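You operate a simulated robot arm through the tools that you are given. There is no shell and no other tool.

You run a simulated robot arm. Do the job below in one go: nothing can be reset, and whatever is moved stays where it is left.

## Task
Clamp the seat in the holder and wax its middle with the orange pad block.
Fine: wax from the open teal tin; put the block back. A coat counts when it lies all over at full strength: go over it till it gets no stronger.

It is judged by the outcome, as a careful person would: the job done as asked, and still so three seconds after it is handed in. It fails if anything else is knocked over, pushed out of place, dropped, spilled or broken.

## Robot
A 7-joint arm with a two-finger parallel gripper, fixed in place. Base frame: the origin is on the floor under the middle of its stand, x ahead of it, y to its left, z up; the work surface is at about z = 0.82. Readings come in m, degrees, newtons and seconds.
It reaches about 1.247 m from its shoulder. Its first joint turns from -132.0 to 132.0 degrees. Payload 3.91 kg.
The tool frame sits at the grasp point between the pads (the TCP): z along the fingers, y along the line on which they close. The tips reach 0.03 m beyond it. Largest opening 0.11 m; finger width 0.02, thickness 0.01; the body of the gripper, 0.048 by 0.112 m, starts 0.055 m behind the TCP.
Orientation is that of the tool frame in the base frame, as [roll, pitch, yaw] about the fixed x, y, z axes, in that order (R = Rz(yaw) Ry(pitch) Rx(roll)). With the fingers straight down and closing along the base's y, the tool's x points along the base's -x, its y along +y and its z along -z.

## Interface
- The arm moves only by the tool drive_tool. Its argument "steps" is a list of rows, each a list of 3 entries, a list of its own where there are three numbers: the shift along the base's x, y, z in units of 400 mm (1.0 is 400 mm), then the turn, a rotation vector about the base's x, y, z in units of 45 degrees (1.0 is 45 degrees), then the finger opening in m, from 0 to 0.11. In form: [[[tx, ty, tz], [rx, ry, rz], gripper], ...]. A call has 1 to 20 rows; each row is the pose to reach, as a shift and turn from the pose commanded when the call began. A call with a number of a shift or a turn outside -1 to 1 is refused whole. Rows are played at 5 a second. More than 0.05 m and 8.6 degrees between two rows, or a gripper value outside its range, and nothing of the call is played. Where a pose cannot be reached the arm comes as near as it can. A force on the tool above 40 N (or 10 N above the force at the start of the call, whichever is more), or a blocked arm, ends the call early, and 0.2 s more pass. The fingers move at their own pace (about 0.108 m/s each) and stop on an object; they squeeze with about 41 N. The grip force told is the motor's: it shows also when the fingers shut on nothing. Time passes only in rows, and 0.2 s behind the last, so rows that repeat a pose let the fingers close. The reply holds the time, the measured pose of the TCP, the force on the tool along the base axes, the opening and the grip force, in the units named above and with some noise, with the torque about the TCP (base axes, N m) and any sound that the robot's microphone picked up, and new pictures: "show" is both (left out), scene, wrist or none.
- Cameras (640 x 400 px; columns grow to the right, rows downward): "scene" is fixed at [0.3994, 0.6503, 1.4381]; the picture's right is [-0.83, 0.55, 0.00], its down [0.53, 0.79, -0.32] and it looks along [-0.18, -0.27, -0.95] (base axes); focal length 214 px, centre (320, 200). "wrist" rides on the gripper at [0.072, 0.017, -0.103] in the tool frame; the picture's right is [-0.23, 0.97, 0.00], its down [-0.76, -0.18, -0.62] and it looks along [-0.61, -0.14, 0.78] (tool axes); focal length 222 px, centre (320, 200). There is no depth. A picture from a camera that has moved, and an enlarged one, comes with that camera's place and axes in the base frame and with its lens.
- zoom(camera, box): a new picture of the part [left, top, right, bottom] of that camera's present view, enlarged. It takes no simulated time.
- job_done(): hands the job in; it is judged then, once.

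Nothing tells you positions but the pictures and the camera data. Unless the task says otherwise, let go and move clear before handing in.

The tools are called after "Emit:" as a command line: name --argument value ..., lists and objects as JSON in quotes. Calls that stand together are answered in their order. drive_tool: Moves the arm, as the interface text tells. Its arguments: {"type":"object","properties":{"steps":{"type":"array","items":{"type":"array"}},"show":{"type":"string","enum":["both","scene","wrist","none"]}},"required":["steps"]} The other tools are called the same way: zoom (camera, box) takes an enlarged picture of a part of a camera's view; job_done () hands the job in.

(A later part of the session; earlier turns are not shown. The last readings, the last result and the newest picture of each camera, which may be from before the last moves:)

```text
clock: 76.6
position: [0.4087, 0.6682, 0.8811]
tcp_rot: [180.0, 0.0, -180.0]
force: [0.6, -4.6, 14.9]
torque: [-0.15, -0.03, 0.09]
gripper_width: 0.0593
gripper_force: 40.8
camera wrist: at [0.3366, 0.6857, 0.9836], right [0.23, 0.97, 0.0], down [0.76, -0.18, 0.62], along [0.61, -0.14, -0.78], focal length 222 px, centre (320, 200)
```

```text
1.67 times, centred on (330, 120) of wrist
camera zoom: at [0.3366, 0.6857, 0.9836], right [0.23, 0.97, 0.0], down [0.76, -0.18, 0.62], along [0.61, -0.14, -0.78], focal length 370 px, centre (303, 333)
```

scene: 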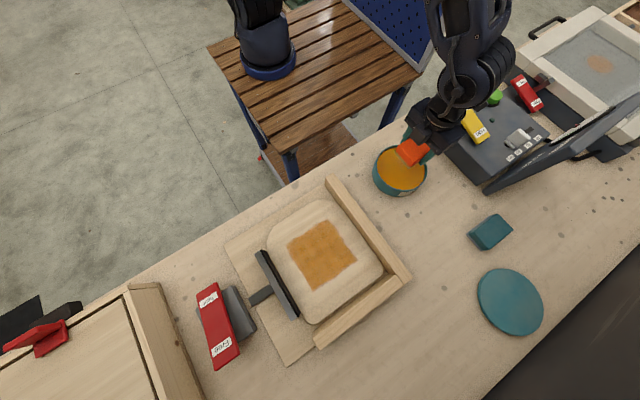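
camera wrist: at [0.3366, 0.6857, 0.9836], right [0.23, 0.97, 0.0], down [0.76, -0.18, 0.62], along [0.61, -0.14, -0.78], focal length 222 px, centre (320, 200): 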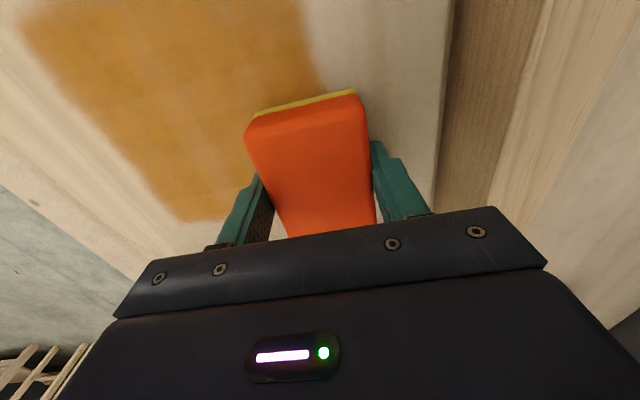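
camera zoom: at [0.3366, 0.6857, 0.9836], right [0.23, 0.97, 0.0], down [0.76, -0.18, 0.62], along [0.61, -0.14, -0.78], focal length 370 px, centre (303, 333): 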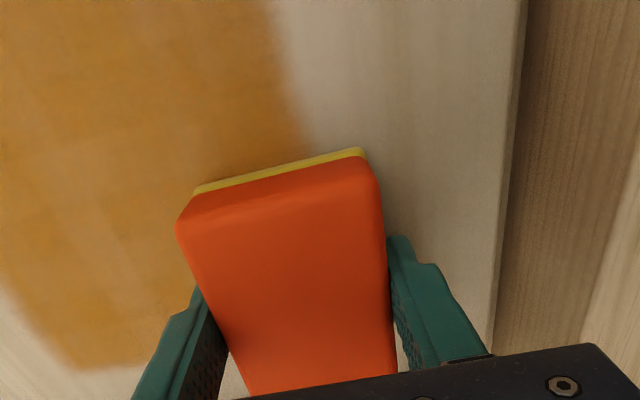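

Emit:
drive_tool --steps '[[[0, -0.02, 0], [0, 0, 0], 0.02], [[-0.04, -0.02, 0], [0, 0, 0], 0.02], [[-0.08, -0.02, 0], [0, 0, 0], 0.02], [[-0.12, -0.02, 0], [0, 0, 0], 0.02], [[-0.16, -0.02, 0], [0, 0, 0], 0.02], [[-0.195, -0.02, 0], [0, 0, 0], 0.02], [[-0.195, -0.06, 0], [0, 0, 0], 0.02], [[-0.195, -0.1, 0], [0, 0, 0], 0.02], [[-0.16, -0.1, 0], [0, 0, 0], 0.02], [[-0.12, -0.1, 0], [0, 0, 0], 0.02], [[-0.08, -0.1, 0], [0, 0, 0], 0.02], [[-0.04, -0.1, 0], [0, 0, 0], 0.02], [[0, -0.1, 0], [0, 0, 0], 0.02], [[0, -0.14, 0], [0, 0, 0], 0.02], [[0, -0.18, 0], [0, 0, 0], 0.02], [[-0.04, -0.18, 0], [0, 0, 0], 0.02], [[-0.08, -0.18, 0], [0, 0, 0], 0.02], [[-0.12, -0.18, 0], [0, 0, 0], 0.02], [[-0.16, -0.18, 0], [0, 0, 0], 0.02], [[-0.195, -0.18, 0], [0, 0, 0], 0.02]]' --show "none"

Emit:
drive_tool --steps '[[[0, -0.04, 0], [0, 0, 0], 0.02], [[0, -0.09, 0], [0, 0, 0], 0.02], [[0.04, -0.09, 0], [0, 0, 0], 0.02], [[0.08, -0.09, 0], [0, 0, 0], 0.02], [[0.12, -0.09, 0], [0, 0, 0], 0.02], [[0.16, -0.09, 0], [0, 0, 0], 0.02], [[0.195, -0.09, 0], [0, 0, 0], 0.02], [[0.16, -0.09, 0], [0, 0, 0], 0.02], [[0.12, -0.09, 0], [0, 0, 0], 0.02], [[0.08, -0.09, 0], [0, 0, 0], 0.02], [[0.04, -0.09, 0], [0, 0, 0], 0.02], [[0, -0.09, 0], [0, 0, 0], 0.02]]' --show "wrist"

Emit:
zoom --camera "wrist" --box '[160, 0, 560, 240]'

```text
clock: 80.8
position: [0.3307, 0.5963, 0.8804]
tcp_rot: [179.9, 0.0, -180.0]
force: [5.6, 0.4, 21.9]
torque: [0.0, -0.34, 0.19]
gripper_width: 0.0596
gripper_force: 41.2
```

```text
clock: 83.4
position: [0.3305, 0.5604, 0.8815]
tcp_rot: [-179.9, 0.0, 180.0]
force: [1.6, 1.2, 9.7]
torque: [0.02, -0.22, 0.09]
gripper_width: 0.0593
gripper_force: 40.7
camera wrist: at [0.2585, 0.5772, 0.9834], right [0.23, 0.97, 0.0], down [0.76, -0.18, 0.62], along [0.61, -0.14, -0.78], focal length 222 px, centre (320, 200)
```

wrist: 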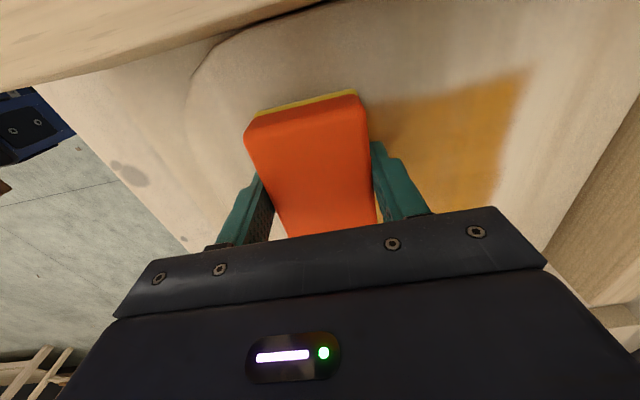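

```text
1.60 times, centred on (360, 120) of wrist
camera zoom: at [0.2585, 0.5772, 0.9834], right [0.23, 0.97, 0.0], down [0.76, -0.18, 0.62], along [0.61, -0.14, -0.78], focal length 355 px, centre (256, 328)
```

zoom: 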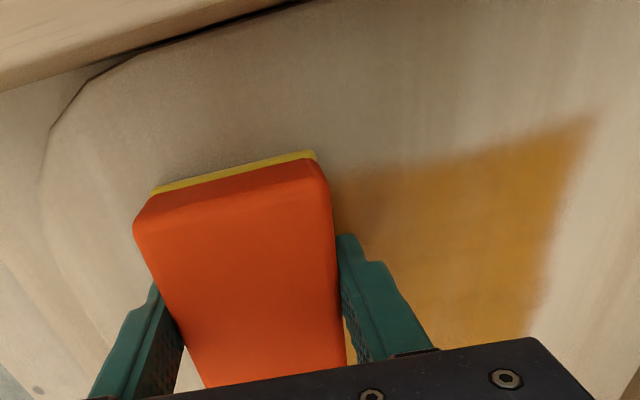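

The pad stays fully yellow now, which suggests the coat is near full strength. I'll lift and move aside to compare its look in the scene camera.

Emit:
drive_tool --steps '[[[0, 0, 0.015], [0, 0, 0], 0.02], [[0, 0, 0.06], [0, 0, 0], 0.02], [[0, 0, 0.13], [0, 0, 0], 0.02], [[0, 0, 0.2], [0, 0, 0], 0.02], [[-0.03, 0, 0.24], [0, 0, 0], 0.02], [[-0.1, -0.01, 0.24], [0, 0, 0], 0.02], [[-0.18, -0.02, 0.24], [0, 0, 0], 0.02], [[-0.26, -0.02, 0.24], [0, 0, 0], 0.02], [[-0.34, -0.03, 0.24], [0, 0, 0], 0.02], [[-0.42, -0.03, 0.24], [0, 0, 0], 0.02], [[-0.5, -0.04, 0.24], [0, 0, 0], 0.02], [[-0.58, -0.04, 0.24], [0, 0, 0], 0.02], [[-0.66, -0.05, 0.24], [0, 0, 0], 0.02], [[-0.71, -0.05, 0.24], [0, 0, 0], 0.02], [[-0.73, -0.05, 0.24], [0, 0, 0], 0.02], [[-0.73, -0.05, 0.24], [0, 0, 0], 0.02]]'

Emit:
zoom --camera "scene" --box '[220, 170, 420, 370]'

Emit:
zoom --camera "scene" --box '[275, 200, 375, 310]'

```text
clock: 86.8
position: [0.0381, 0.5415, 0.9777]
tcp_rot: [-180.0, 0.2, 180.0]
force: [0.8, 0.2, -2.1]
torque: [0.0, -0.04, 0.02]
gripper_width: 0.0593
gripper_force: 40.6
camera wrist: at [-0.0338, 0.5579, 1.0794], right [0.23, 0.97, 0.0], down [0.76, -0.18, 0.62], along [0.61, -0.14, -0.78], focal length 222 px, centre (320, 200)
```

scene: 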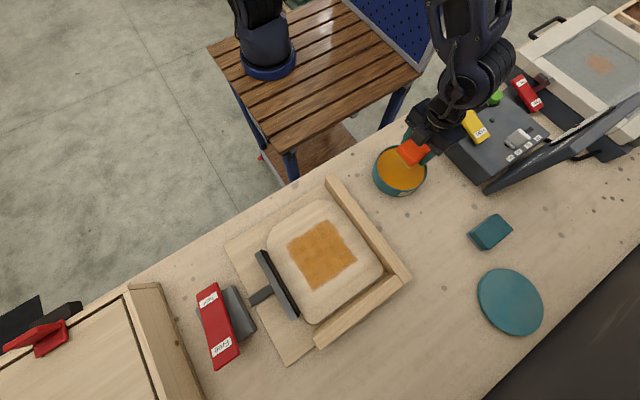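
wrist: 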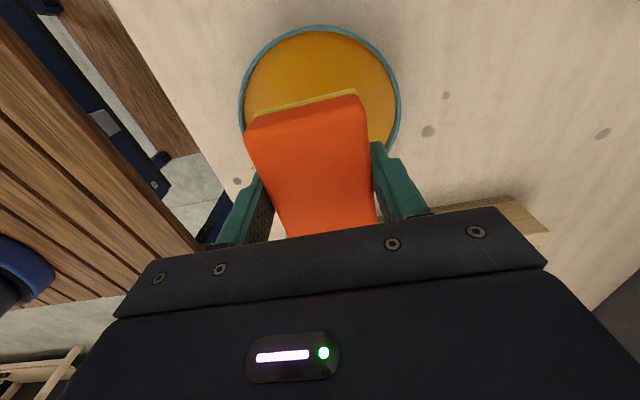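

```text
2.00 times, centred on (320, 270) of scene
camera zoom: at [0.3994, 0.6503, 1.4381], right [-0.83, 0.55, 0.0], down [0.53, 0.79, -0.32], along [-0.18, -0.27, -0.95], focal length 429 px, centre (320, 60)
```

zoom: 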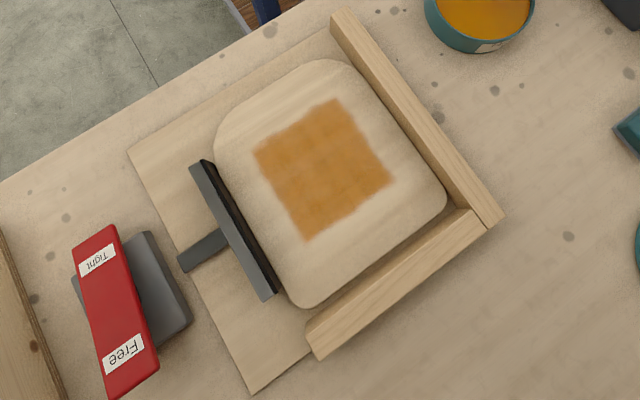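

```text
3.64 times, centred on (325, 255) of scene
camera zoom: at [0.3994, 0.6503, 1.4381], right [-0.83, 0.55, 0.0], down [0.53, 0.79, -0.32], along [-0.18, -0.27, -0.95], focal length 780 px, centre (302, 0)
```

zoom: 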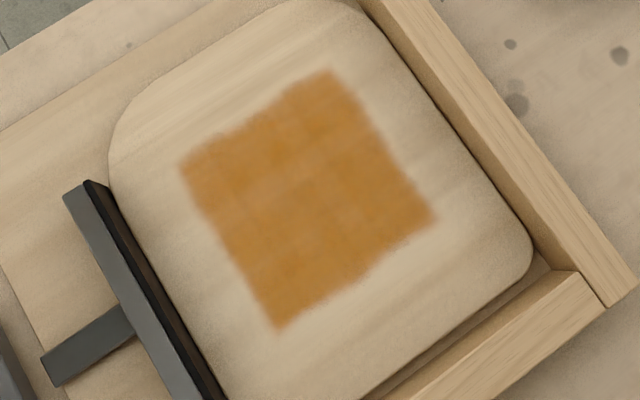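

The coat looks nearly uniform and fills the patch. To be certain it is at full strength I'll reload lightly and go over it once more, then compare.

Emit:
drive_tool --steps '[[[0, 0, -0.06], [0, 0, 0], 0.02], [[0, 0, -0.12], [0, 0, 0], 0.02], [[0, 0, -0.17], [0, 0, 0], 0.02], [[0, 0, -0.198], [0, 0, 0], 0.02], [[0, 0, -0.208], [0, 0, 0], 0.02], [[0, 0, -0.21], [0, 0, 0], 0.02], [[0, 0, -0.211], [0, 0, 0], 0.02], [[0, 0, -0.211], [0, 0, 0], 0.02]]' --show "none"

```text
clock: 88.6
position: [0.039, 0.5396, 0.8939]
tcp_rot: [179.9, 0.0, -180.0]
force: [-1.2, -1.0, 27.9]
torque: [-0.13, 0.03, 0.0]
gripper_width: 0.0597
gripper_force: 41.1
```

Emit:
drive_tool --steps '[[[0, 0, 0.001], [0, 0, 0], 0.02], [[0, 0, 0.001], [0, 0, 0], 0.02], [[0, 0, 0.02], [0, 0, 0], 0.02], [[0, 0, 0.07], [0, 0, 0], 0.02], [[0, 0, 0.13], [0, 0, 0], 0.02], [[0, 0, 0.19], [0, 0, 0], 0.02], [[0.06, 0.01, 0.2075], [0, 0, 0], 0.02], [[0.13, 0.03, 0.2075], [0, 0, 0], 0.02], [[0.2, 0.04, 0.2075], [0, 0, 0], 0.02], [[0.28, 0.06, 0.2075], [0, 0, 0], 0.02], [[0.36, 0.07, 0.2075], [0, 0, 0], 0.02], [[0.44, 0.09, 0.2075], [0, 0, 0], 0.02], [[0.52, 0.1, 0.2075], [0, 0, 0], 0.02], [[0.6, 0.12, 0.2075], [0, 0, 0], 0.02], [[0.68, 0.14, 0.2075], [0, 0, 0], 0.02], [[0.75, 0.16, 0.2075], [0, 0, 0], 0.02], [[0.8, 0.175, 0.2075], [0, 0, 0], 0.02], [[0.8275, 0.18, 0.2075], [0, 0, 0], 0.02], [[0.8275, 0.18, 0.2075], [0, 0, 0], 0.02]]' --show "wrist"

Emit:
zoom --camera "wrist" --box '[160, 0, 500, 240]'

```text
clock: 92.6
position: [0.3715, 0.6108, 0.9752]
tcp_rot: [-180.0, 0.0, 179.9]
force: [-0.1, 0.1, -0.8]
torque: [0.02, 0.0, -0.01]
gripper_width: 0.0597
gripper_force: 41.0
camera wrist: at [0.2977, 0.6291, 1.0781], right [0.23, 0.97, 0.0], down [0.76, -0.18, 0.62], along [0.61, -0.14, -0.78], focal length 222 px, centre (320, 200)
```

wrist: 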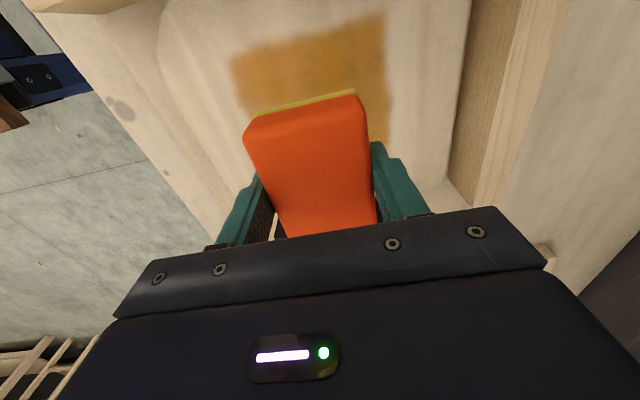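

```text
1.67 times, centred on (330, 120) of wrist
camera zoom: at [0.2977, 0.6291, 1.0781], right [0.23, 0.97, 0.0], down [0.76, -0.18, 0.62], along [0.61, -0.14, -0.78], focal length 370 px, centre (303, 333)
```

zoom: 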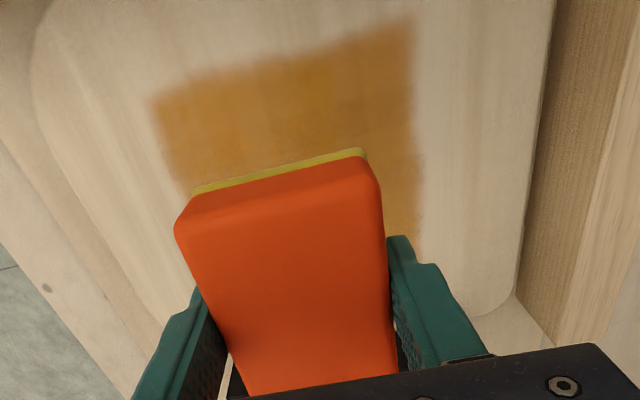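

Emit:
drive_tool --steps '[[[-0.05, 0, -0.06], [0, 0, 0], 0.02], [[-0.0975, 0, -0.12], [0, 0, 0], 0.02], [[-0.0975, 0, -0.18], [0, 0, 0], 0.02], [[-0.0975, 0, -0.22], [0, 0, 0], 0.02], [[-0.0975, 0, -0.232], [0, 0, 0], 0.02], [[-0.0975, 0, -0.2365], [0, 0, 0], 0.02], [[-0.0975, 0, -0.238], [0, 0, 0], 0.02], [[-0.0975, 0, -0.238], [0, 0, 0], 0.02]]' --show "none"

```text
clock: 94.4
position: [0.332, 0.6128, 0.8802]
tcp_rot: [-179.9, 0.0, 179.8]
force: [-0.7, -0.7, 0.1]
torque: [0.04, 0.03, 0.0]
gripper_width: 0.0595
gripper_force: 41.0
```

Emit:
drive_tool --steps '[[[0, 0, -0.0015], [0, 0, 0], 0.02], [[0, 0, -0.003], [0, 0, 0], 0.02], [[0, 0, -0.003], [0, 0, 0], 0.02]]' --show "none"

```text
clock: 95.2
position: [0.3304, 0.6123, 0.8807]
tcp_rot: [179.9, 0.0, 179.9]
force: [-0.7, -5.2, 24.5]
torque: [-0.31, 0.27, 0.01]
gripper_width: 0.0596
gripper_force: 40.4
```

Emit:
drive_tool --steps '[[[0, 0.04, 0.0008], [0, 0, 0], 0.02], [[0, 0.08, 0.0008], [0, 0, 0], 0.02], [[0, 0.12, 0.0008], [0, 0, 0], 0.02], [[0, 0.14, 0.0008], [0, 0, 0], 0.02], [[0, 0.1, 0.0008], [0, 0, 0], 0.02], [[0, 0.06, 0.0008], [0, 0, 0], 0.02], [[0, 0.02, 0.0008], [0, 0, 0], 0.02], [[0, -0.02, 0.0008], [0, 0, 0], 0.02], [[0, -0.06, 0.0008], [0, 0, 0], 0.02], [[0, -0.1, 0.0008], [0, 0, 0], 0.02], [[0, -0.14, 0.0008], [0, 0, 0], 0.02], [[0.035, -0.14, 0.0008], [0, 0, 0], 0.02], [[0.065, -0.14, 0.0008], [0, 0, 0], 0.02], [[0.065, -0.1, 0.0008], [0, 0, 0], 0.02], [[0.065, -0.06, 0.0008], [0, 0, 0], 0.02], [[0.065, -0.02, 0.0008], [0, 0, 0], 0.02], [[0.065, 0.02, 0.0008], [0, 0, 0], 0.02], [[0.065, 0.06, 0.0008], [0, 0, 0], 0.02], [[0.065, 0.1, 0.0008], [0, 0, 0], 0.02], [[0.065, 0.14, 0.0008], [0, 0, 0], 0.02]]' --show "none"

Emit:
drive_tool --steps '[[[0.035, 0, -0.0002], [0, 0, 0], 0.02], [[0.065, 0, -0.0002], [0, 0, 0], 0.02], [[0.065, -0.04, -0.0002], [0, 0, 0], 0.02], [[0.065, -0.08, -0.0002], [0, 0, 0], 0.02], [[0.065, -0.12, -0.0002], [0, 0, 0], 0.02], [[0.065, -0.16, -0.0002], [0, 0, 0], 0.02], [[0.065, -0.2, -0.0002], [0, 0, 0], 0.02], [[0.065, -0.24, -0.0002], [0, 0, 0], 0.02], [[0.065, -0.28, -0.0002], [0, 0, 0], 0.02], [[0.1, -0.28, -0.0002], [0, 0, 0], 0.02], [[0.13, -0.28, -0.0002], [0, 0, 0], 0.02], [[0.13, -0.24, -0.0002], [0, 0, 0], 0.02], [[0.13, -0.2, -0.0002], [0, 0, 0], 0.02], [[0.13, -0.16, -0.0002], [0, 0, 0], 0.02], [[0.13, -0.12, -0.0002], [0, 0, 0], 0.02], [[0.13, -0.08, -0.0002], [0, 0, 0], 0.02], [[0.13, -0.04, -0.0002], [0, 0, 0], 0.02], [[0.13, 0, -0.0002], [0, 0, 0], 0.02]]' --show "wrist"

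Emit:
zoom --camera "wrist" --box '[0, 0, 400, 240]'

```text
clock: 97.7
position: [0.3321, 0.556, 0.8801]
tcp_rot: [-180.0, -0.1, 180.0]
force: [0.9, -1.6, 8.6]
torque: [0.08, -0.26, -0.06]
gripper_width: 0.0598
gripper_force: 40.5
stopped in row 12: the force on the tool passed its limit at 47 N (the readings are from after the stop); the commanded pose is now the measured one
```

```text
clock: 100.2
position: [0.3837, 0.4455, 0.88]
tcp_rot: [-179.9, 0.0, -179.9]
force: [-2.6, -9.3, 18.1]
torque: [0.35, -0.15, 0.02]
gripper_width: 0.0599
gripper_force: 41.5
stopped in row 12: the force on the tool passed its limit at 101 N (the readings are from after the stop); the commanded pose is now the measured one
camera wrist: at [0.3117, 0.4632, 0.9827], right [0.23, 0.97, 0.0], down [0.76, -0.18, 0.62], along [0.61, -0.14, -0.78], focal length 222 px, centre (320, 200)
```

wrist: 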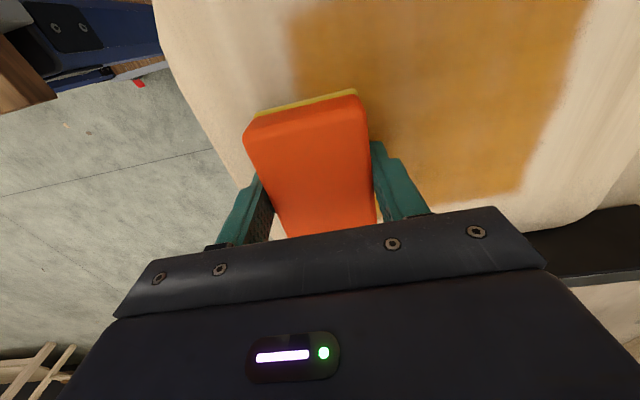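

```text
1.60 times, centred on (200, 120) of wrist
camera zoom: at [0.3117, 0.4632, 0.9827], right [0.23, 0.97, 0.0], down [0.76, -0.18, 0.62], along [0.61, -0.14, -0.78], focal length 355 px, centre (512, 328)
```

zoom: 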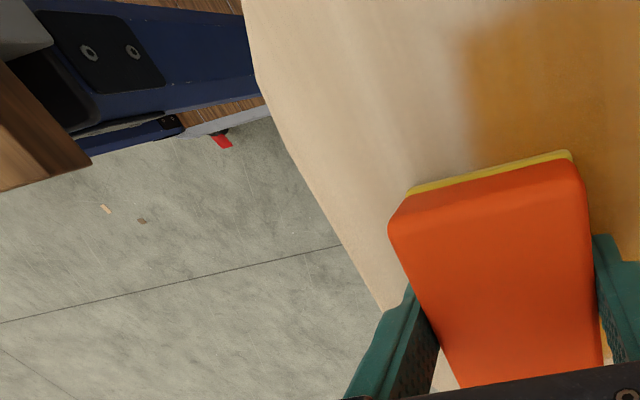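

A chained stroke went wrong: the first call stopped on force and the second carried the pad too far toward −y. I'll stop and look carefully at the state before anything else.

Emit:
drive_tool --steps '[[[0, 0, 0.001], [0, 0, 0], 0.02]]'

Emit:
zoom --camera "scene" --box '[200, 130, 440, 370]'

```text
clock: 100.6
position: [0.3838, 0.4461, 0.8791]
tcp_rot: [-179.9, 0.0, -180.0]
force: [-2.5, -6.4, 13.0]
torque: [0.27, -0.15, 0.05]
gripper_width: 0.0595
gripper_force: 41.2
camera wrist: at [0.3117, 0.4633, 0.9827], right [0.23, 0.97, 0.0], down [0.76, -0.18, 0.62], along [0.61, -0.14, -0.78], focal length 222 px, centre (320, 200)
```

scene: 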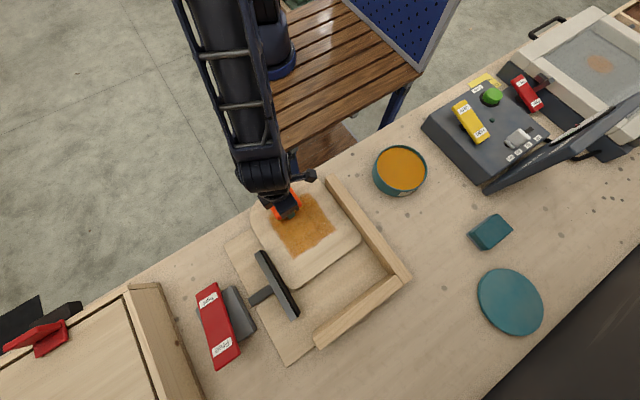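
wrist: 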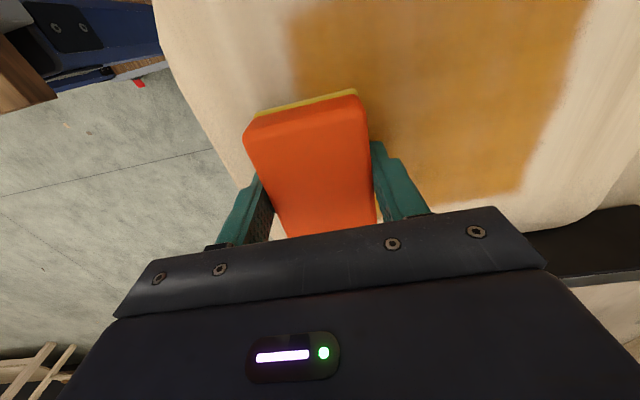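

```text
1.67 times, centred on (320, 250) of scene
camera zoom: at [0.3994, 0.6503, 1.4381], right [-0.83, 0.55, 0.0], down [0.53, 0.79, -0.32], along [-0.18, -0.27, -0.95], focal length 358 px, centre (320, 117)
```

zoom: 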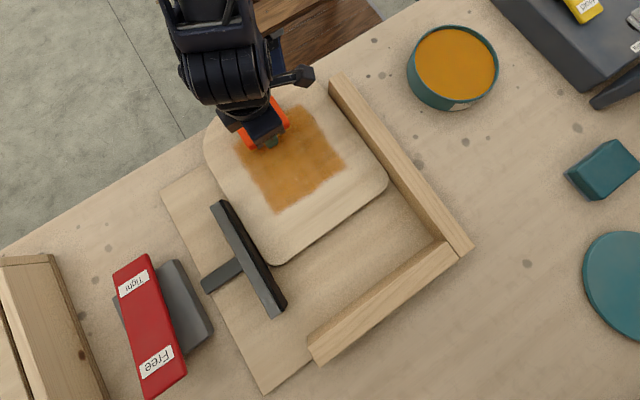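

The seat was dragged about 9 cm toward −y and is still pinched between bar and fence. I'll lift the pad straight off, put the block back, then release the clamp, push the seat back into its corner and clamp it again.

Emit:
drive_tool --steps '[[[0, 0, 0.01], [0, 0, 0], 0.02], [[0, 0, 0.04], [0, 0, 0], 0.02], [[0, 0, 0.1], [0, 0, 0], 0.02], [[0, 0, 0.18], [0, 0, 0], 0.02], [[-0.03, 0.02, 0.24], [0, 0, 0], 0.02], [[-0.1, 0.06, 0.26], [0, 0, 0], 0.02], [[-0.17, 0.11, 0.26], [0, 0, 0], 0.02], [[-0.24, 0.17, 0.26], [0, 0, 0], 0.02], [[-0.3, 0.23, 0.26], [0, 0, 0], 0.02], [[-0.36, 0.3, 0.26], [0, 0, 0], 0.02], [[-0.42, 0.38, 0.26], [0, 0, 0], 0.02], [[-0.47, 0.46, 0.26], [0, 0, 0], 0.02], [[-0.52, 0.54, 0.26], [0, 0, 0], 0.02], [[-0.57, 0.62, 0.26], [0, 0, 0], 0.02], [[-0.61, 0.7, 0.26], [0, 0, 0], 0.02], [[-0.65, 0.78, 0.26], [0, 0, 0], 0.02], [[-0.68, 0.86, 0.26], [0, 0, 0], 0.02], [[-0.7, 0.92, 0.26], [0, 0, 0], 0.02], [[-0.71, 0.947, 0.26], [0, 0, 0], 0.02], [[-0.71, 0.947, 0.26], [0, 0, 0], 0.02]]'

Emit:
zoom --camera "scene" --box '[200, 150, 440, 370]'

Emit:
zoom --camera "wrist" --box '[160, 0, 500, 240]'

```text
clock: 104.8
position: [0.1013, 0.8247, 0.9838]
tcp_rot: [-179.7, -0.2, -179.9]
force: [-0.6, -0.4, -0.8]
torque: [-0.01, 0.01, 0.01]
gripper_width: 0.0596
gripper_force: 41.2
camera wrist: at [0.0283, 0.8425, 1.0865], right [0.23, 0.97, 0.0], down [0.76, -0.18, 0.62], along [0.61, -0.14, -0.78], focal length 222 px, centre (320, 200)
```

scene: 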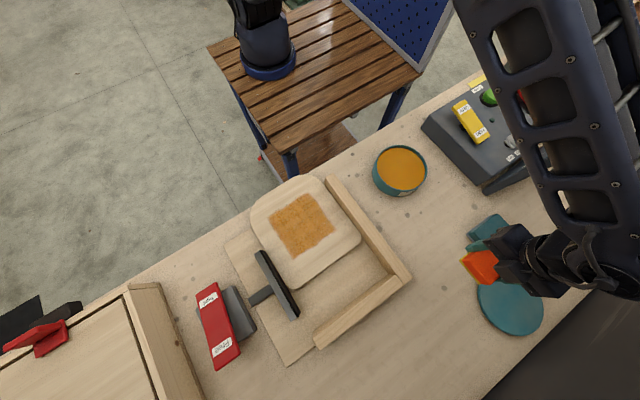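
wrist: 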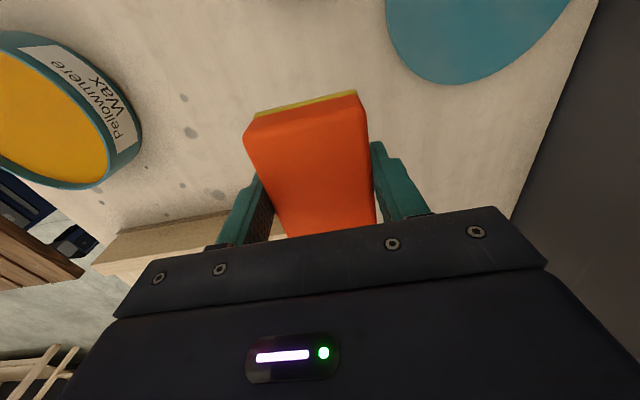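

```text
1.82 times, centred on (320, 260) of scene
camera zoom: at [0.3994, 0.6503, 1.4381], right [-0.83, 0.55, 0.0], down [0.53, 0.79, -0.32], along [-0.18, -0.27, -0.95], focal length 390 px, centre (320, 91)
```

zoom: 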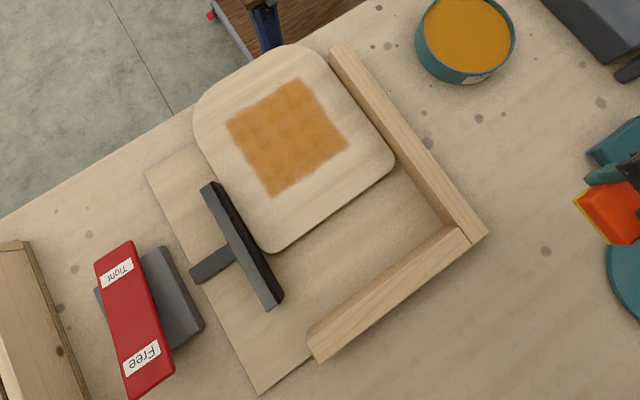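

```text
1.67 times, centred on (330, 120) of wrist
camera zoom: at [0.0283, 0.8425, 1.0865], right [0.23, 0.97, 0.0], down [0.76, -0.18, 0.62], along [0.61, -0.14, -0.78], focal length 370 px, centre (303, 333)
```

zoom: 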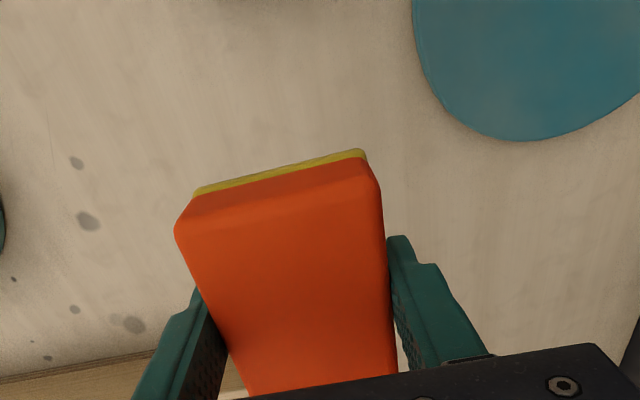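

The block is above its original place. I'll lower it in small steps until it just touches the bench.

Emit:
drive_tool --steps '[[[0.002, 0.0015, -0.1], [0, 0, 0], 0.02], [[0.002, 0.0015, -0.2], [0, 0, 0], 0.02], [[0.002, 0.0015, -0.28], [0, 0, 0], 0.02], [[0.002, 0.0015, -0.315], [0, 0, 0], 0.02], [[0.002, 0.0015, -0.325], [0, 0, 0], 0.02], [[0.002, 0.0015, -0.33], [0, 0, 0], 0.02], [[0.002, 0.0015, -0.33], [0, 0, 0], 0.02]]' --show "wrist"

```text
clock: 106.4
position: [0.1018, 0.8256, 0.8514]
tcp_rot: [-179.9, -0.1, -179.9]
force: [0.4, -0.1, -1.5]
torque: [0.01, -0.02, 0.0]
gripper_width: 0.0596
gripper_force: 40.5
camera wrist: at [0.0289, 0.8432, 0.9539], right [0.23, 0.97, 0.0], down [0.76, -0.18, 0.62], along [0.61, -0.14, -0.78], focal length 222 px, centre (320, 200)
```

wrist: 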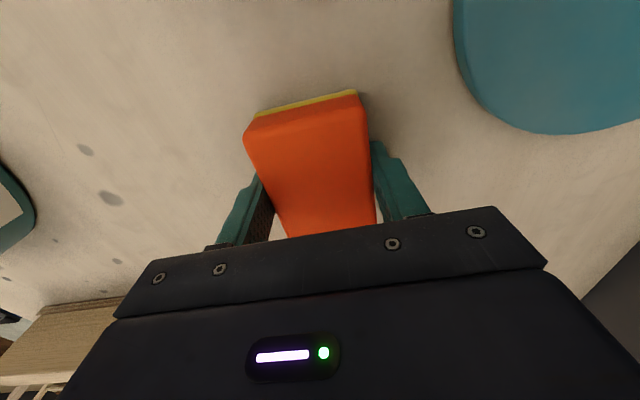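

Emit:
drive_tool --steps '[[[0, 0, -0.002], [0, 0, 0], 0.02], [[0, 0, -0.004], [0, 0, 0], 0.02], [[0, 0, -0.004], [0, 0, 0], 0.02]]' --show "none"

```text
clock: 107.2
position: [0.1008, 0.8261, 0.8492]
tcp_rot: [-179.9, -0.1, -180.0]
force: [0.5, 0.0, 2.9]
torque: [0.12, -0.15, -0.01]
gripper_width: 0.0596
gripper_force: 40.2
```

The block touches the bench (about 4 N). I'll open, then lift clear.

Emit:
drive_tool --steps '[[[0, 0, 0], [0, 0, 0], 0.07], [[0, 0, 0.002], [0, 0, 0], 0.09], [[0, 0, 0.005], [0, 0, 0], 0.09], [[0, 0, 0.03], [0, 0, 0], 0.09], [[0, 0, 0.1], [0, 0, 0], 0.09], [[0, 0, 0.2], [0, 0, 0], 0.09], [[0, 0, 0.3], [0, 0, 0], 0.09], [[0, 0, 0.3], [0, 0, 0], 0.09]]'

Emit:
zoom --camera "wrist" --box '[200, 40, 460, 240]'

```text
clock: 109.0
position: [0.1016, 0.8248, 0.9692]
tcp_rot: [-179.8, 0.0, -179.8]
force: [0.3, -0.3, 0.3]
torque: [-0.03, 0.0, 0.0]
gripper_width: 0.09
gripper_force: 0.0
camera wrist: at [0.0287, 0.8415, 1.0722], right [0.23, 0.97, 0.0], down [0.76, -0.18, 0.62], along [0.61, -0.14, -0.78], focal length 222 px, centre (320, 200)
```

scene: 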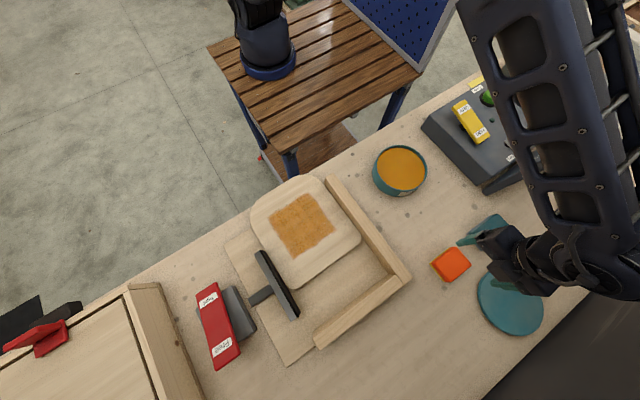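
wrist: 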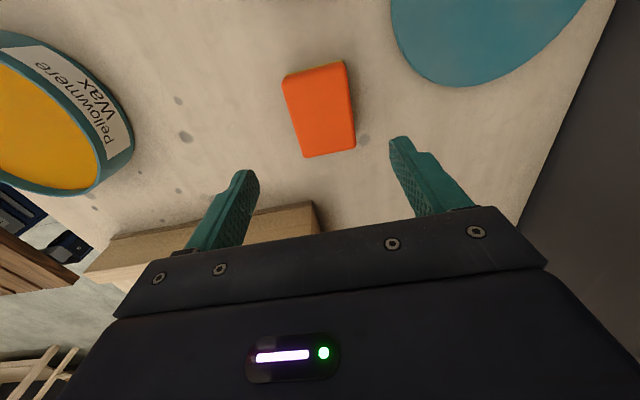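

```text
2.00 times, centred on (330, 140) of wrist
camera zoom: at [0.0287, 0.8415, 1.0722], right [0.23, 0.97, 0.0], down [0.76, -0.18, 0.62], along [0.61, -0.14, -0.78], focal length 444 px, centre (300, 320)
```

zoom: 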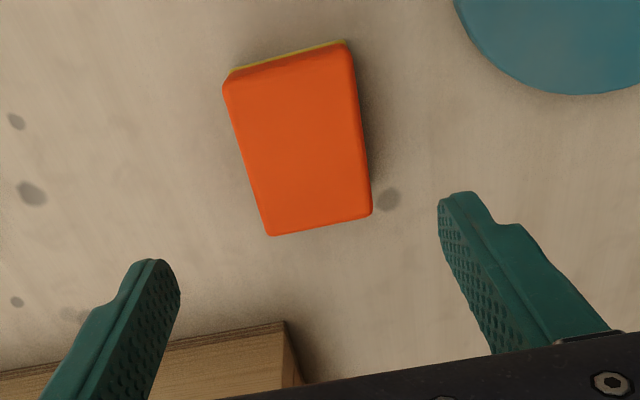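

The block is back on its spot. Now I'll go to the clamp rocker with closed fingers to press the Free end (now raised, around (0.655, 0.67)).

Emit:
drive_tool --steps '[[[0, 0, 0.1], [0, 0, 0], 0.09], [[0.05, -0.01, 0.2], [0, 0, 0], 0.06], [[0.15, -0.03, 0.225], [0, 0, 0], 0.0], [[0.25, -0.06, 0.225], [0, 0, 0], 0.0], [[0.35, -0.09, 0.225], [0, 0, 0], 0.0], [[0.45, -0.12, 0.225], [0, 0, 0], 0.0], [[0.55, -0.14, 0.225], [0, 0, 0], 0.0], [[0.65, -0.17, 0.225], [0, 0, 0], 0.0], [[0.75, -0.2, 0.225], [0, 0, 0], 0.0], [[0.85, -0.23, 0.225], [0, 0, 0], 0.0], [[0.95, -0.25, 0.225], [0, 0, 0], 0.0], [[1.0, -0.26, 0.225], [0, 0, 0], 0.0]]' --show "none"

```text
clock: 111.6
position: [0.5014, 0.7225, 1.0605]
tcp_rot: [-179.8, -0.1, -179.9]
force: [0.0, -0.1, 0.0]
torque: [-0.01, -0.02, -0.02]
gripper_width: 0.0
gripper_force: 37.5
```

Emit:
drive_tool --steps '[[[0.1, -0.03, 0], [0, 0, 0], 0.0], [[0.2, -0.06, 0], [0, 0, 0], 0.0], [[0.3, -0.1, 0], [0, 0, 0], 0.0], [[0.389, -0.122, -0.06], [0, 0, 0], 0.0], [[0.389, -0.122, -0.15], [0, 0, 0], 0.0], [[0.389, -0.122, -0.19], [0, 0, 0], 0.0], [[0.389, -0.122, -0.19], [0, 0, 0], 0.0]]'

Emit:
zoom --camera "wrist" --box '[180, 20, 460, 220]'

```text
clock: 113.2
position: [0.6575, 0.6734, 0.9833]
tcp_rot: [-179.8, -0.1, -179.9]
force: [-0.6, 0.2, 0.4]
torque: [0.02, 0.01, -0.01]
gripper_width: 0.0002
gripper_force: 37.5
camera wrist: at [0.5841, 0.6904, 1.086], right [0.23, 0.97, 0.0], down [0.76, -0.18, 0.62], along [0.61, -0.14, -0.78], focal length 222 px, centre (320, 200)
```

scene: 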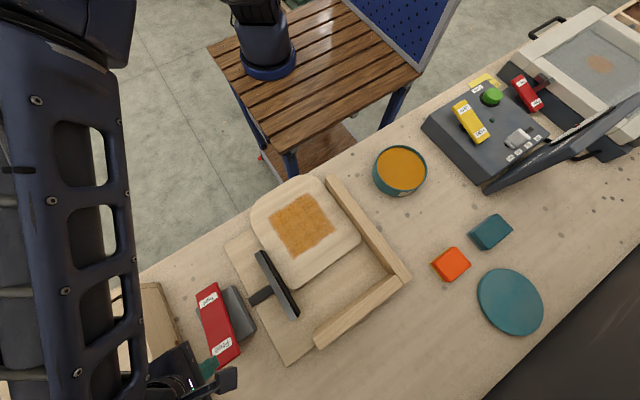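
wrist: 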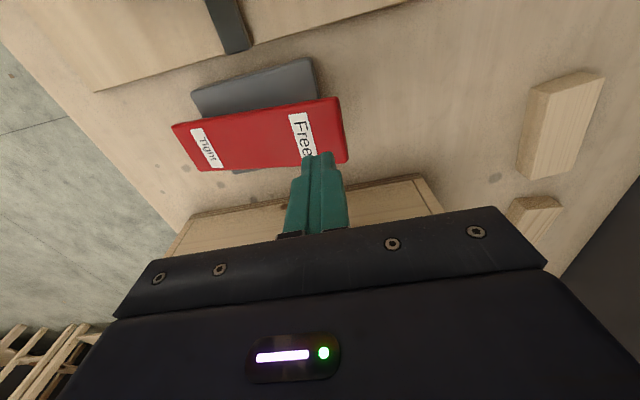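

```text
2.00 times, centred on (320, 120) of wrist
camera zoom: at [0.5841, 0.6904, 1.086], right [0.23, 0.97, 0.0], down [0.76, -0.18, 0.62], along [0.61, -0.14, -0.78], focal length 444 px, centre (320, 360)
```

zoom: 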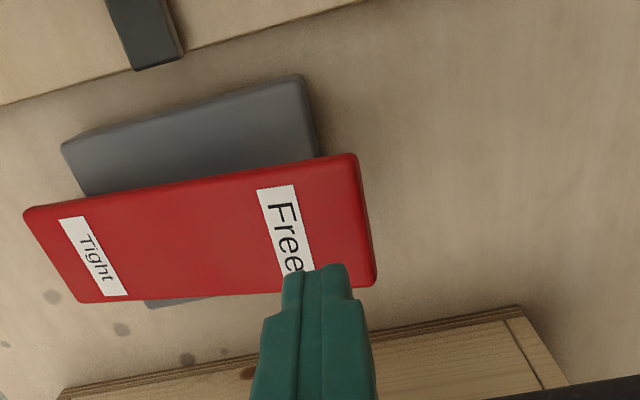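

Emit:
drive_tool --steps '[[[0, 0, -0.05], [0, 0, 0], 0.0], [[0, 0, -0.1], [0, 0, 0], 0.0], [[0, 0, -0.12], [0, 0, 0], 0.0], [[0, 0, -0.135], [0, 0, 0], 0.0], [[0, 0, -0.15], [0, 0, 0], 0.0], [[0, 0, -0.165], [0, 0, 0], 0.0], [[0, 0, -0.18], [0, 0, 0], 0.0], [[0, 0, -0.19], [0, 0, 0], 0.0], [[0, 0, -0.2], [0, 0, 0], 0.0], [[0, 0, -0.207], [0, 0, 0], 0.0], [[0, 0, -0.214], [0, 0, 0], 0.0]]'

```text
clock: 115.4
position: [0.6578, 0.6753, 0.9082]
tcp_rot: [179.9, 0.2, 179.9]
force: [0.4, 0.5, 9.3]
torque: [-0.1, 0.04, -0.03]
gripper_width: 0.0
gripper_force: 37.9
stopped in row 11: the force on the tool passed its limit at 44 N (the readings are from after the stop); the commanded pose is now the measured one
camera wrist: at [0.585, 0.691, 1.0092], right [0.23, 0.97, 0.0], down [0.76, -0.18, 0.62], along [0.61, -0.14, -0.78], focal length 222 px, centre (320, 200)
```

scene: 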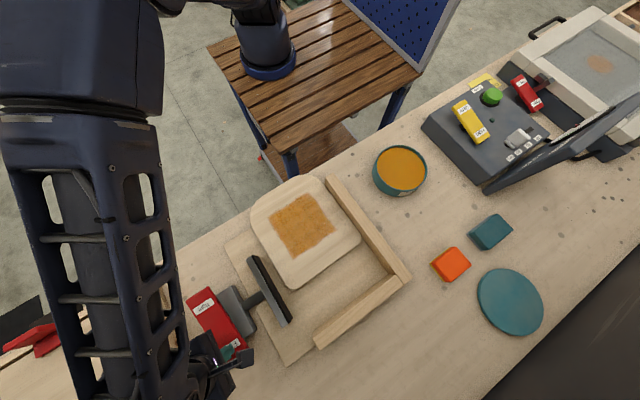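
wrist: 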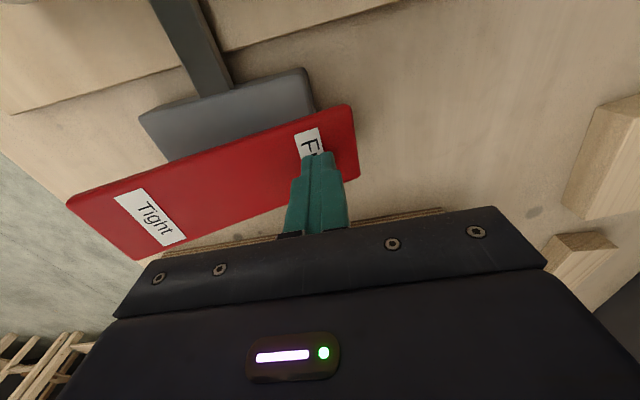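

The clamp is released. I'll go up and around to the seat's −y side with closed fingers to push the seat back.

Emit:
drive_tool --steps '[[[0, 0, 0.1], [0, 0, 0], 0.0], [[0, 0, 0.2], [0, 0, 0], 0.0], [[0, 0, 0.3], [0, 0, 0], 0.0], [[-0.04, -0.05, 0.36], [0, 0, 0], 0.0], [[-0.11, -0.13, 0.375], [0, 0, 0], 0.0], [[-0.18, -0.21, 0.375], [0, 0, 0], 0.0], [[-0.25, -0.29, 0.375], [0, 0, 0], 0.0], [[-0.32, -0.37, 0.375], [0, 0, 0], 0.0], [[-0.39, -0.45, 0.375], [0, 0, 0], 0.0], [[-0.46, -0.53, 0.375], [0, 0, 0], 0.0], [[-0.53, -0.61, 0.375], [0, 0, 0], 0.0], [[-0.6, -0.69, 0.375], [0, 0, 0], 0.0], [[-0.67, -0.77, 0.375], [0, 0, 0], 0.0], [[-0.722, -0.826, 0.375], [0, 0, 0], 0.0], [[-0.722, -0.826, 0.375], [0, 0, 0], 0.0]]'

Emit:
zoom --camera "scene" --box '[200, 150, 440, 370]'

```text
clock: 118.6
position: [0.3674, 0.3435, 1.0551]
tcp_rot: [180.0, 0.1, -180.0]
force: [0.4, -0.3, 0.2]
torque: [-0.02, 0.0, -0.02]
gripper_width: 0.0001
gripper_force: 37.6
camera wrist: at [0.2951, 0.3609, 1.1571], right [0.23, 0.97, 0.0], down [0.76, -0.18, 0.62], along [0.61, -0.14, -0.78], focal length 222 px, centre (320, 200)
```

scene: 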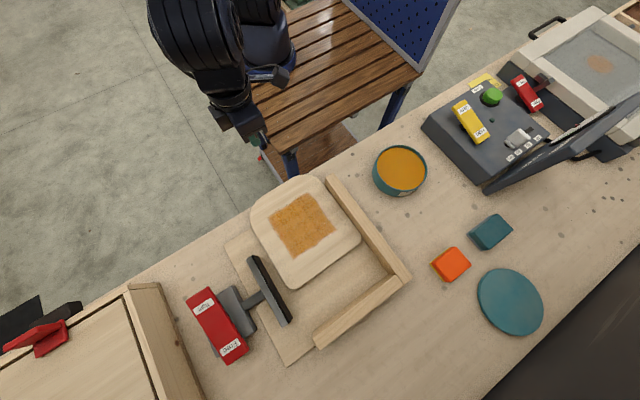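
wrist: 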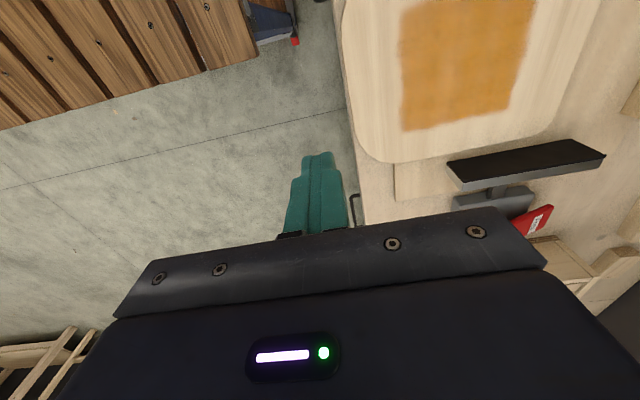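

```text
1.82 times, centred on (320, 260) of scene
camera zoom: at [0.3994, 0.6503, 1.4381], right [-0.83, 0.55, 0.0], down [0.53, 0.79, -0.32], along [-0.18, -0.27, -0.95], focal length 390 px, centre (320, 91)
```

zoom: 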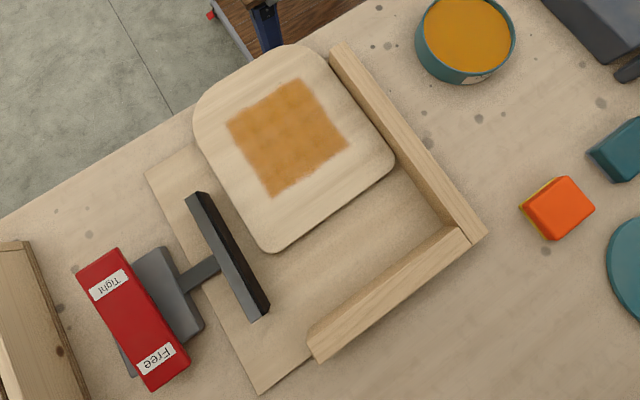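

Emit:
zoom --camera "wrist" --box '[300, 0, 640, 240]'

```text
1.67 times, centred on (470, 120) of wrist
camera zoom: at [0.2951, 0.3609, 1.1571], right [0.23, 0.97, 0.0], down [0.76, -0.18, 0.62], along [0.61, -0.14, -0.78], focal length 370 px, centre (70, 333)
```

zoom: 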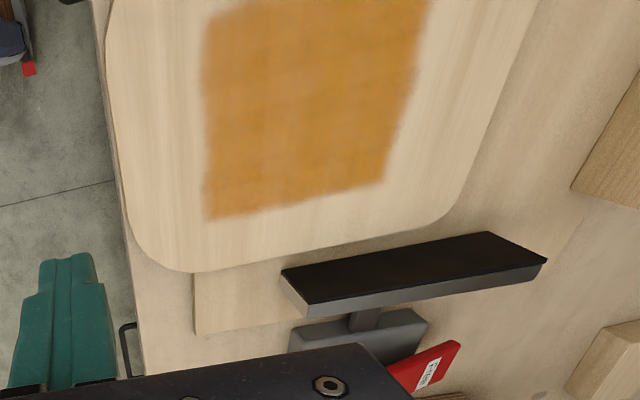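

The seat's −y edge is at about y≈0.38–0.385. I'll lower the closed fingertips beside it (tips at z≈0.84), checking for contact.

Emit:
drive_tool --steps '[[[0, 0, -0.1], [0, 0, 0], 0.0], [[0, 0, -0.2], [0, 0, 0], 0.0], [[0, 0, -0.3], [0, 0, 0], 0.0], [[0, 0, -0.4], [0, 0, 0], 0.0], [[0, 0, -0.45], [0, 0, 0], 0.0], [[0, 0, -0.468], [0, 0, 0], 0.0], [[0, 0, -0.468], [0, 0, 0], 0.0]]'

Emit:
zoom --camera "wrist" --box '[240, 0, 580, 240]'

Emit:
zoom --camera "scene" --box '[180, 100, 400, 300]'

```text
clock: 120.2
position: [0.3691, 0.3433, 0.867]
tcp_rot: [-180.0, 0.1, 180.0]
force: [0.1, 1.0, 0.5]
torque: [-0.02, -0.01, 0.01]
gripper_width: 0.0001
gripper_force: 37.1
camera wrist: at [0.2966, 0.3605, 0.9701], right [0.23, 0.97, 0.0], down [0.76, -0.18, 0.62], along [0.61, -0.14, -0.78], focal length 222 px, centre (320, 200)
```

scene: 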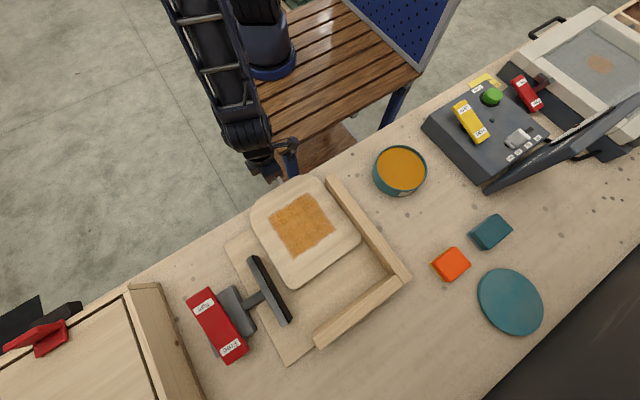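
wrist: 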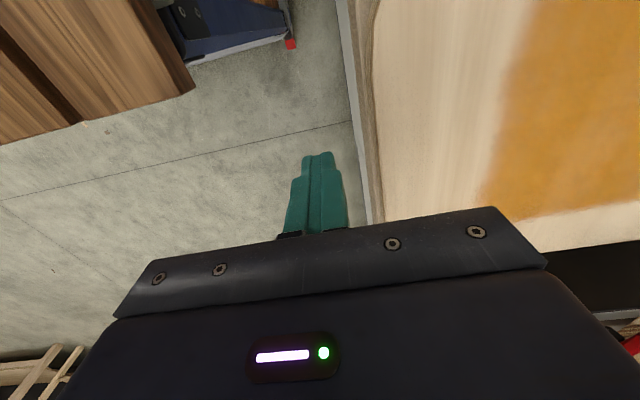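

```text
1.67 times, centred on (410, 120) of wrist
camera zoom: at [0.2966, 0.3605, 0.9701], right [0.23, 0.97, 0.0], down [0.76, -0.18, 0.62], along [0.61, -0.14, -0.78], focal length 370 px, centre (170, 333)
```

zoom: 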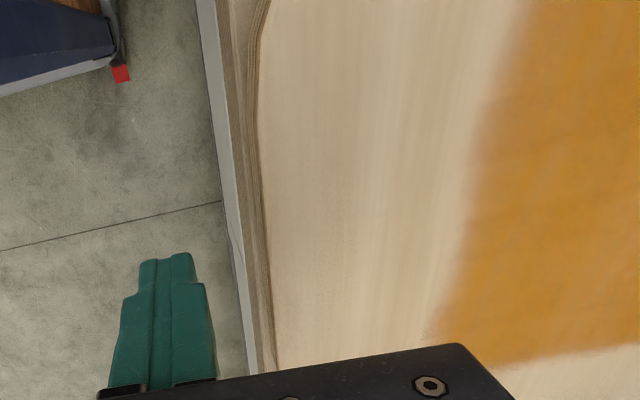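

```text
2.00 times, centred on (290, 200) of scene
camera zoom: at [0.3994, 0.6503, 1.4381], right [-0.83, 0.55, 0.0], down [0.53, 0.79, -0.32], along [-0.18, -0.27, -0.95], focal length 429 px, centre (380, 200)
```

zoom: 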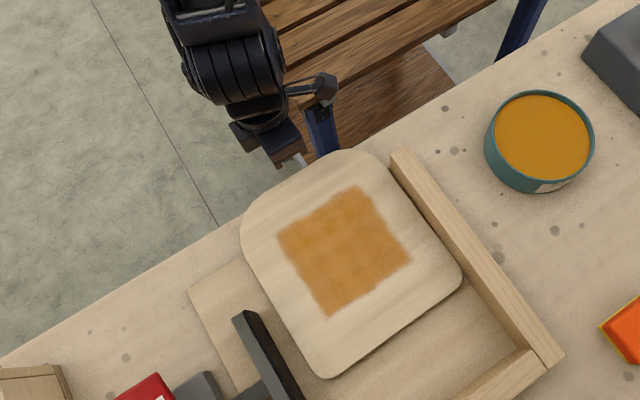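

The fingertips are beside the seat's −y edge at the right height. I'll push in +y slowly, first part of the way.

Emit:
drive_tool --steps '[[[0, 0.025, 0], [0, 0, 0], 0.0], [[0, 0.05, 0], [0, 0, 0], 0.0], [[0, 0.07, 0], [0, 0, 0], 0.0], [[0, 0.085, 0], [0, 0, 0], 0.0], [[0, 0.1, 0], [0, 0, 0], 0.0], [[0, 0.115, 0], [0, 0, 0], 0.0], [[0, 0.13, 0], [0, 0, 0], 0.0], [[0, 0.145, 0], [0, 0, 0], 0.0], [[0, 0.16, 0], [0, 0, 0], 0.0]]'

Emit:
zoom --camera "scene" --box '[200, 150, 440, 370]'

Emit:
zoom --camera "wrist" --box '[240, 0, 580, 240]'

```text
clock: 122.2
position: [0.3682, 0.4072, 0.868]
tcp_rot: [179.9, 0.2, -179.9]
force: [0.8, -3.0, 2.0]
torque: [-0.03, 0.01, 0.01]
gripper_width: 0.0
gripper_force: 37.4
camera wrist: at [0.297, 0.4242, 0.9707], right [0.23, 0.97, 0.0], down [0.76, -0.18, 0.62], along [0.61, -0.14, -0.78], focal length 222 px, centre (320, 200)
```

scene: 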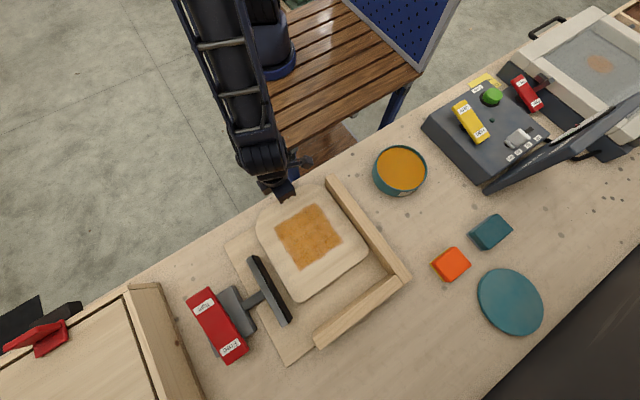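
wrist: 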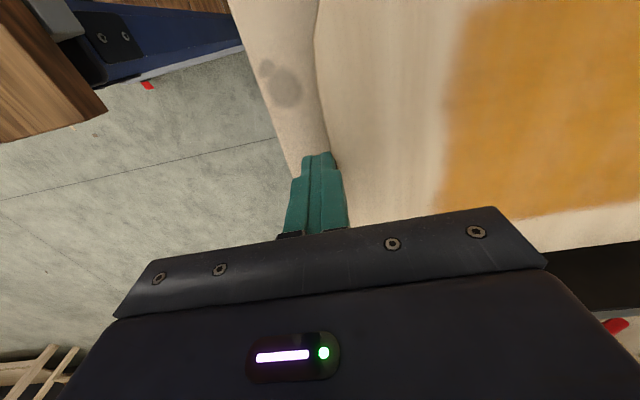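

```text
1.82 times, centred on (320, 260) of scene
camera zoom: at [0.3994, 0.6503, 1.4381], right [-0.83, 0.55, 0.0], down [0.53, 0.79, -0.32], along [-0.18, -0.27, -0.95], focal length 390 px, centre (320, 91)
```

zoom: 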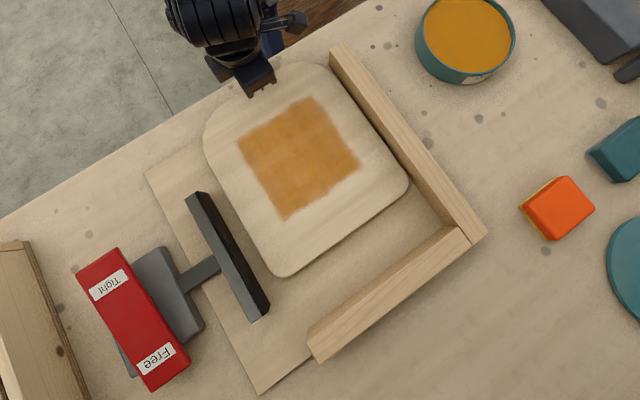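

```text
1.67 times, centred on (410, 120) of wrist
camera zoom: at [0.297, 0.4242, 0.9707], right [0.23, 0.97, 0.0], down [0.76, -0.18, 0.62], along [0.61, -0.14, -0.78], focal length 370 px, centre (170, 333)
```

zoom: 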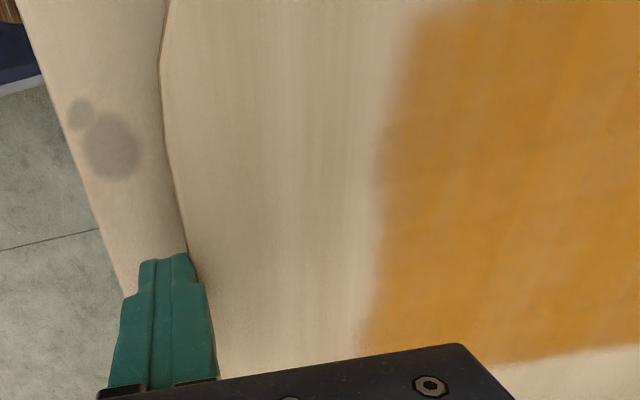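

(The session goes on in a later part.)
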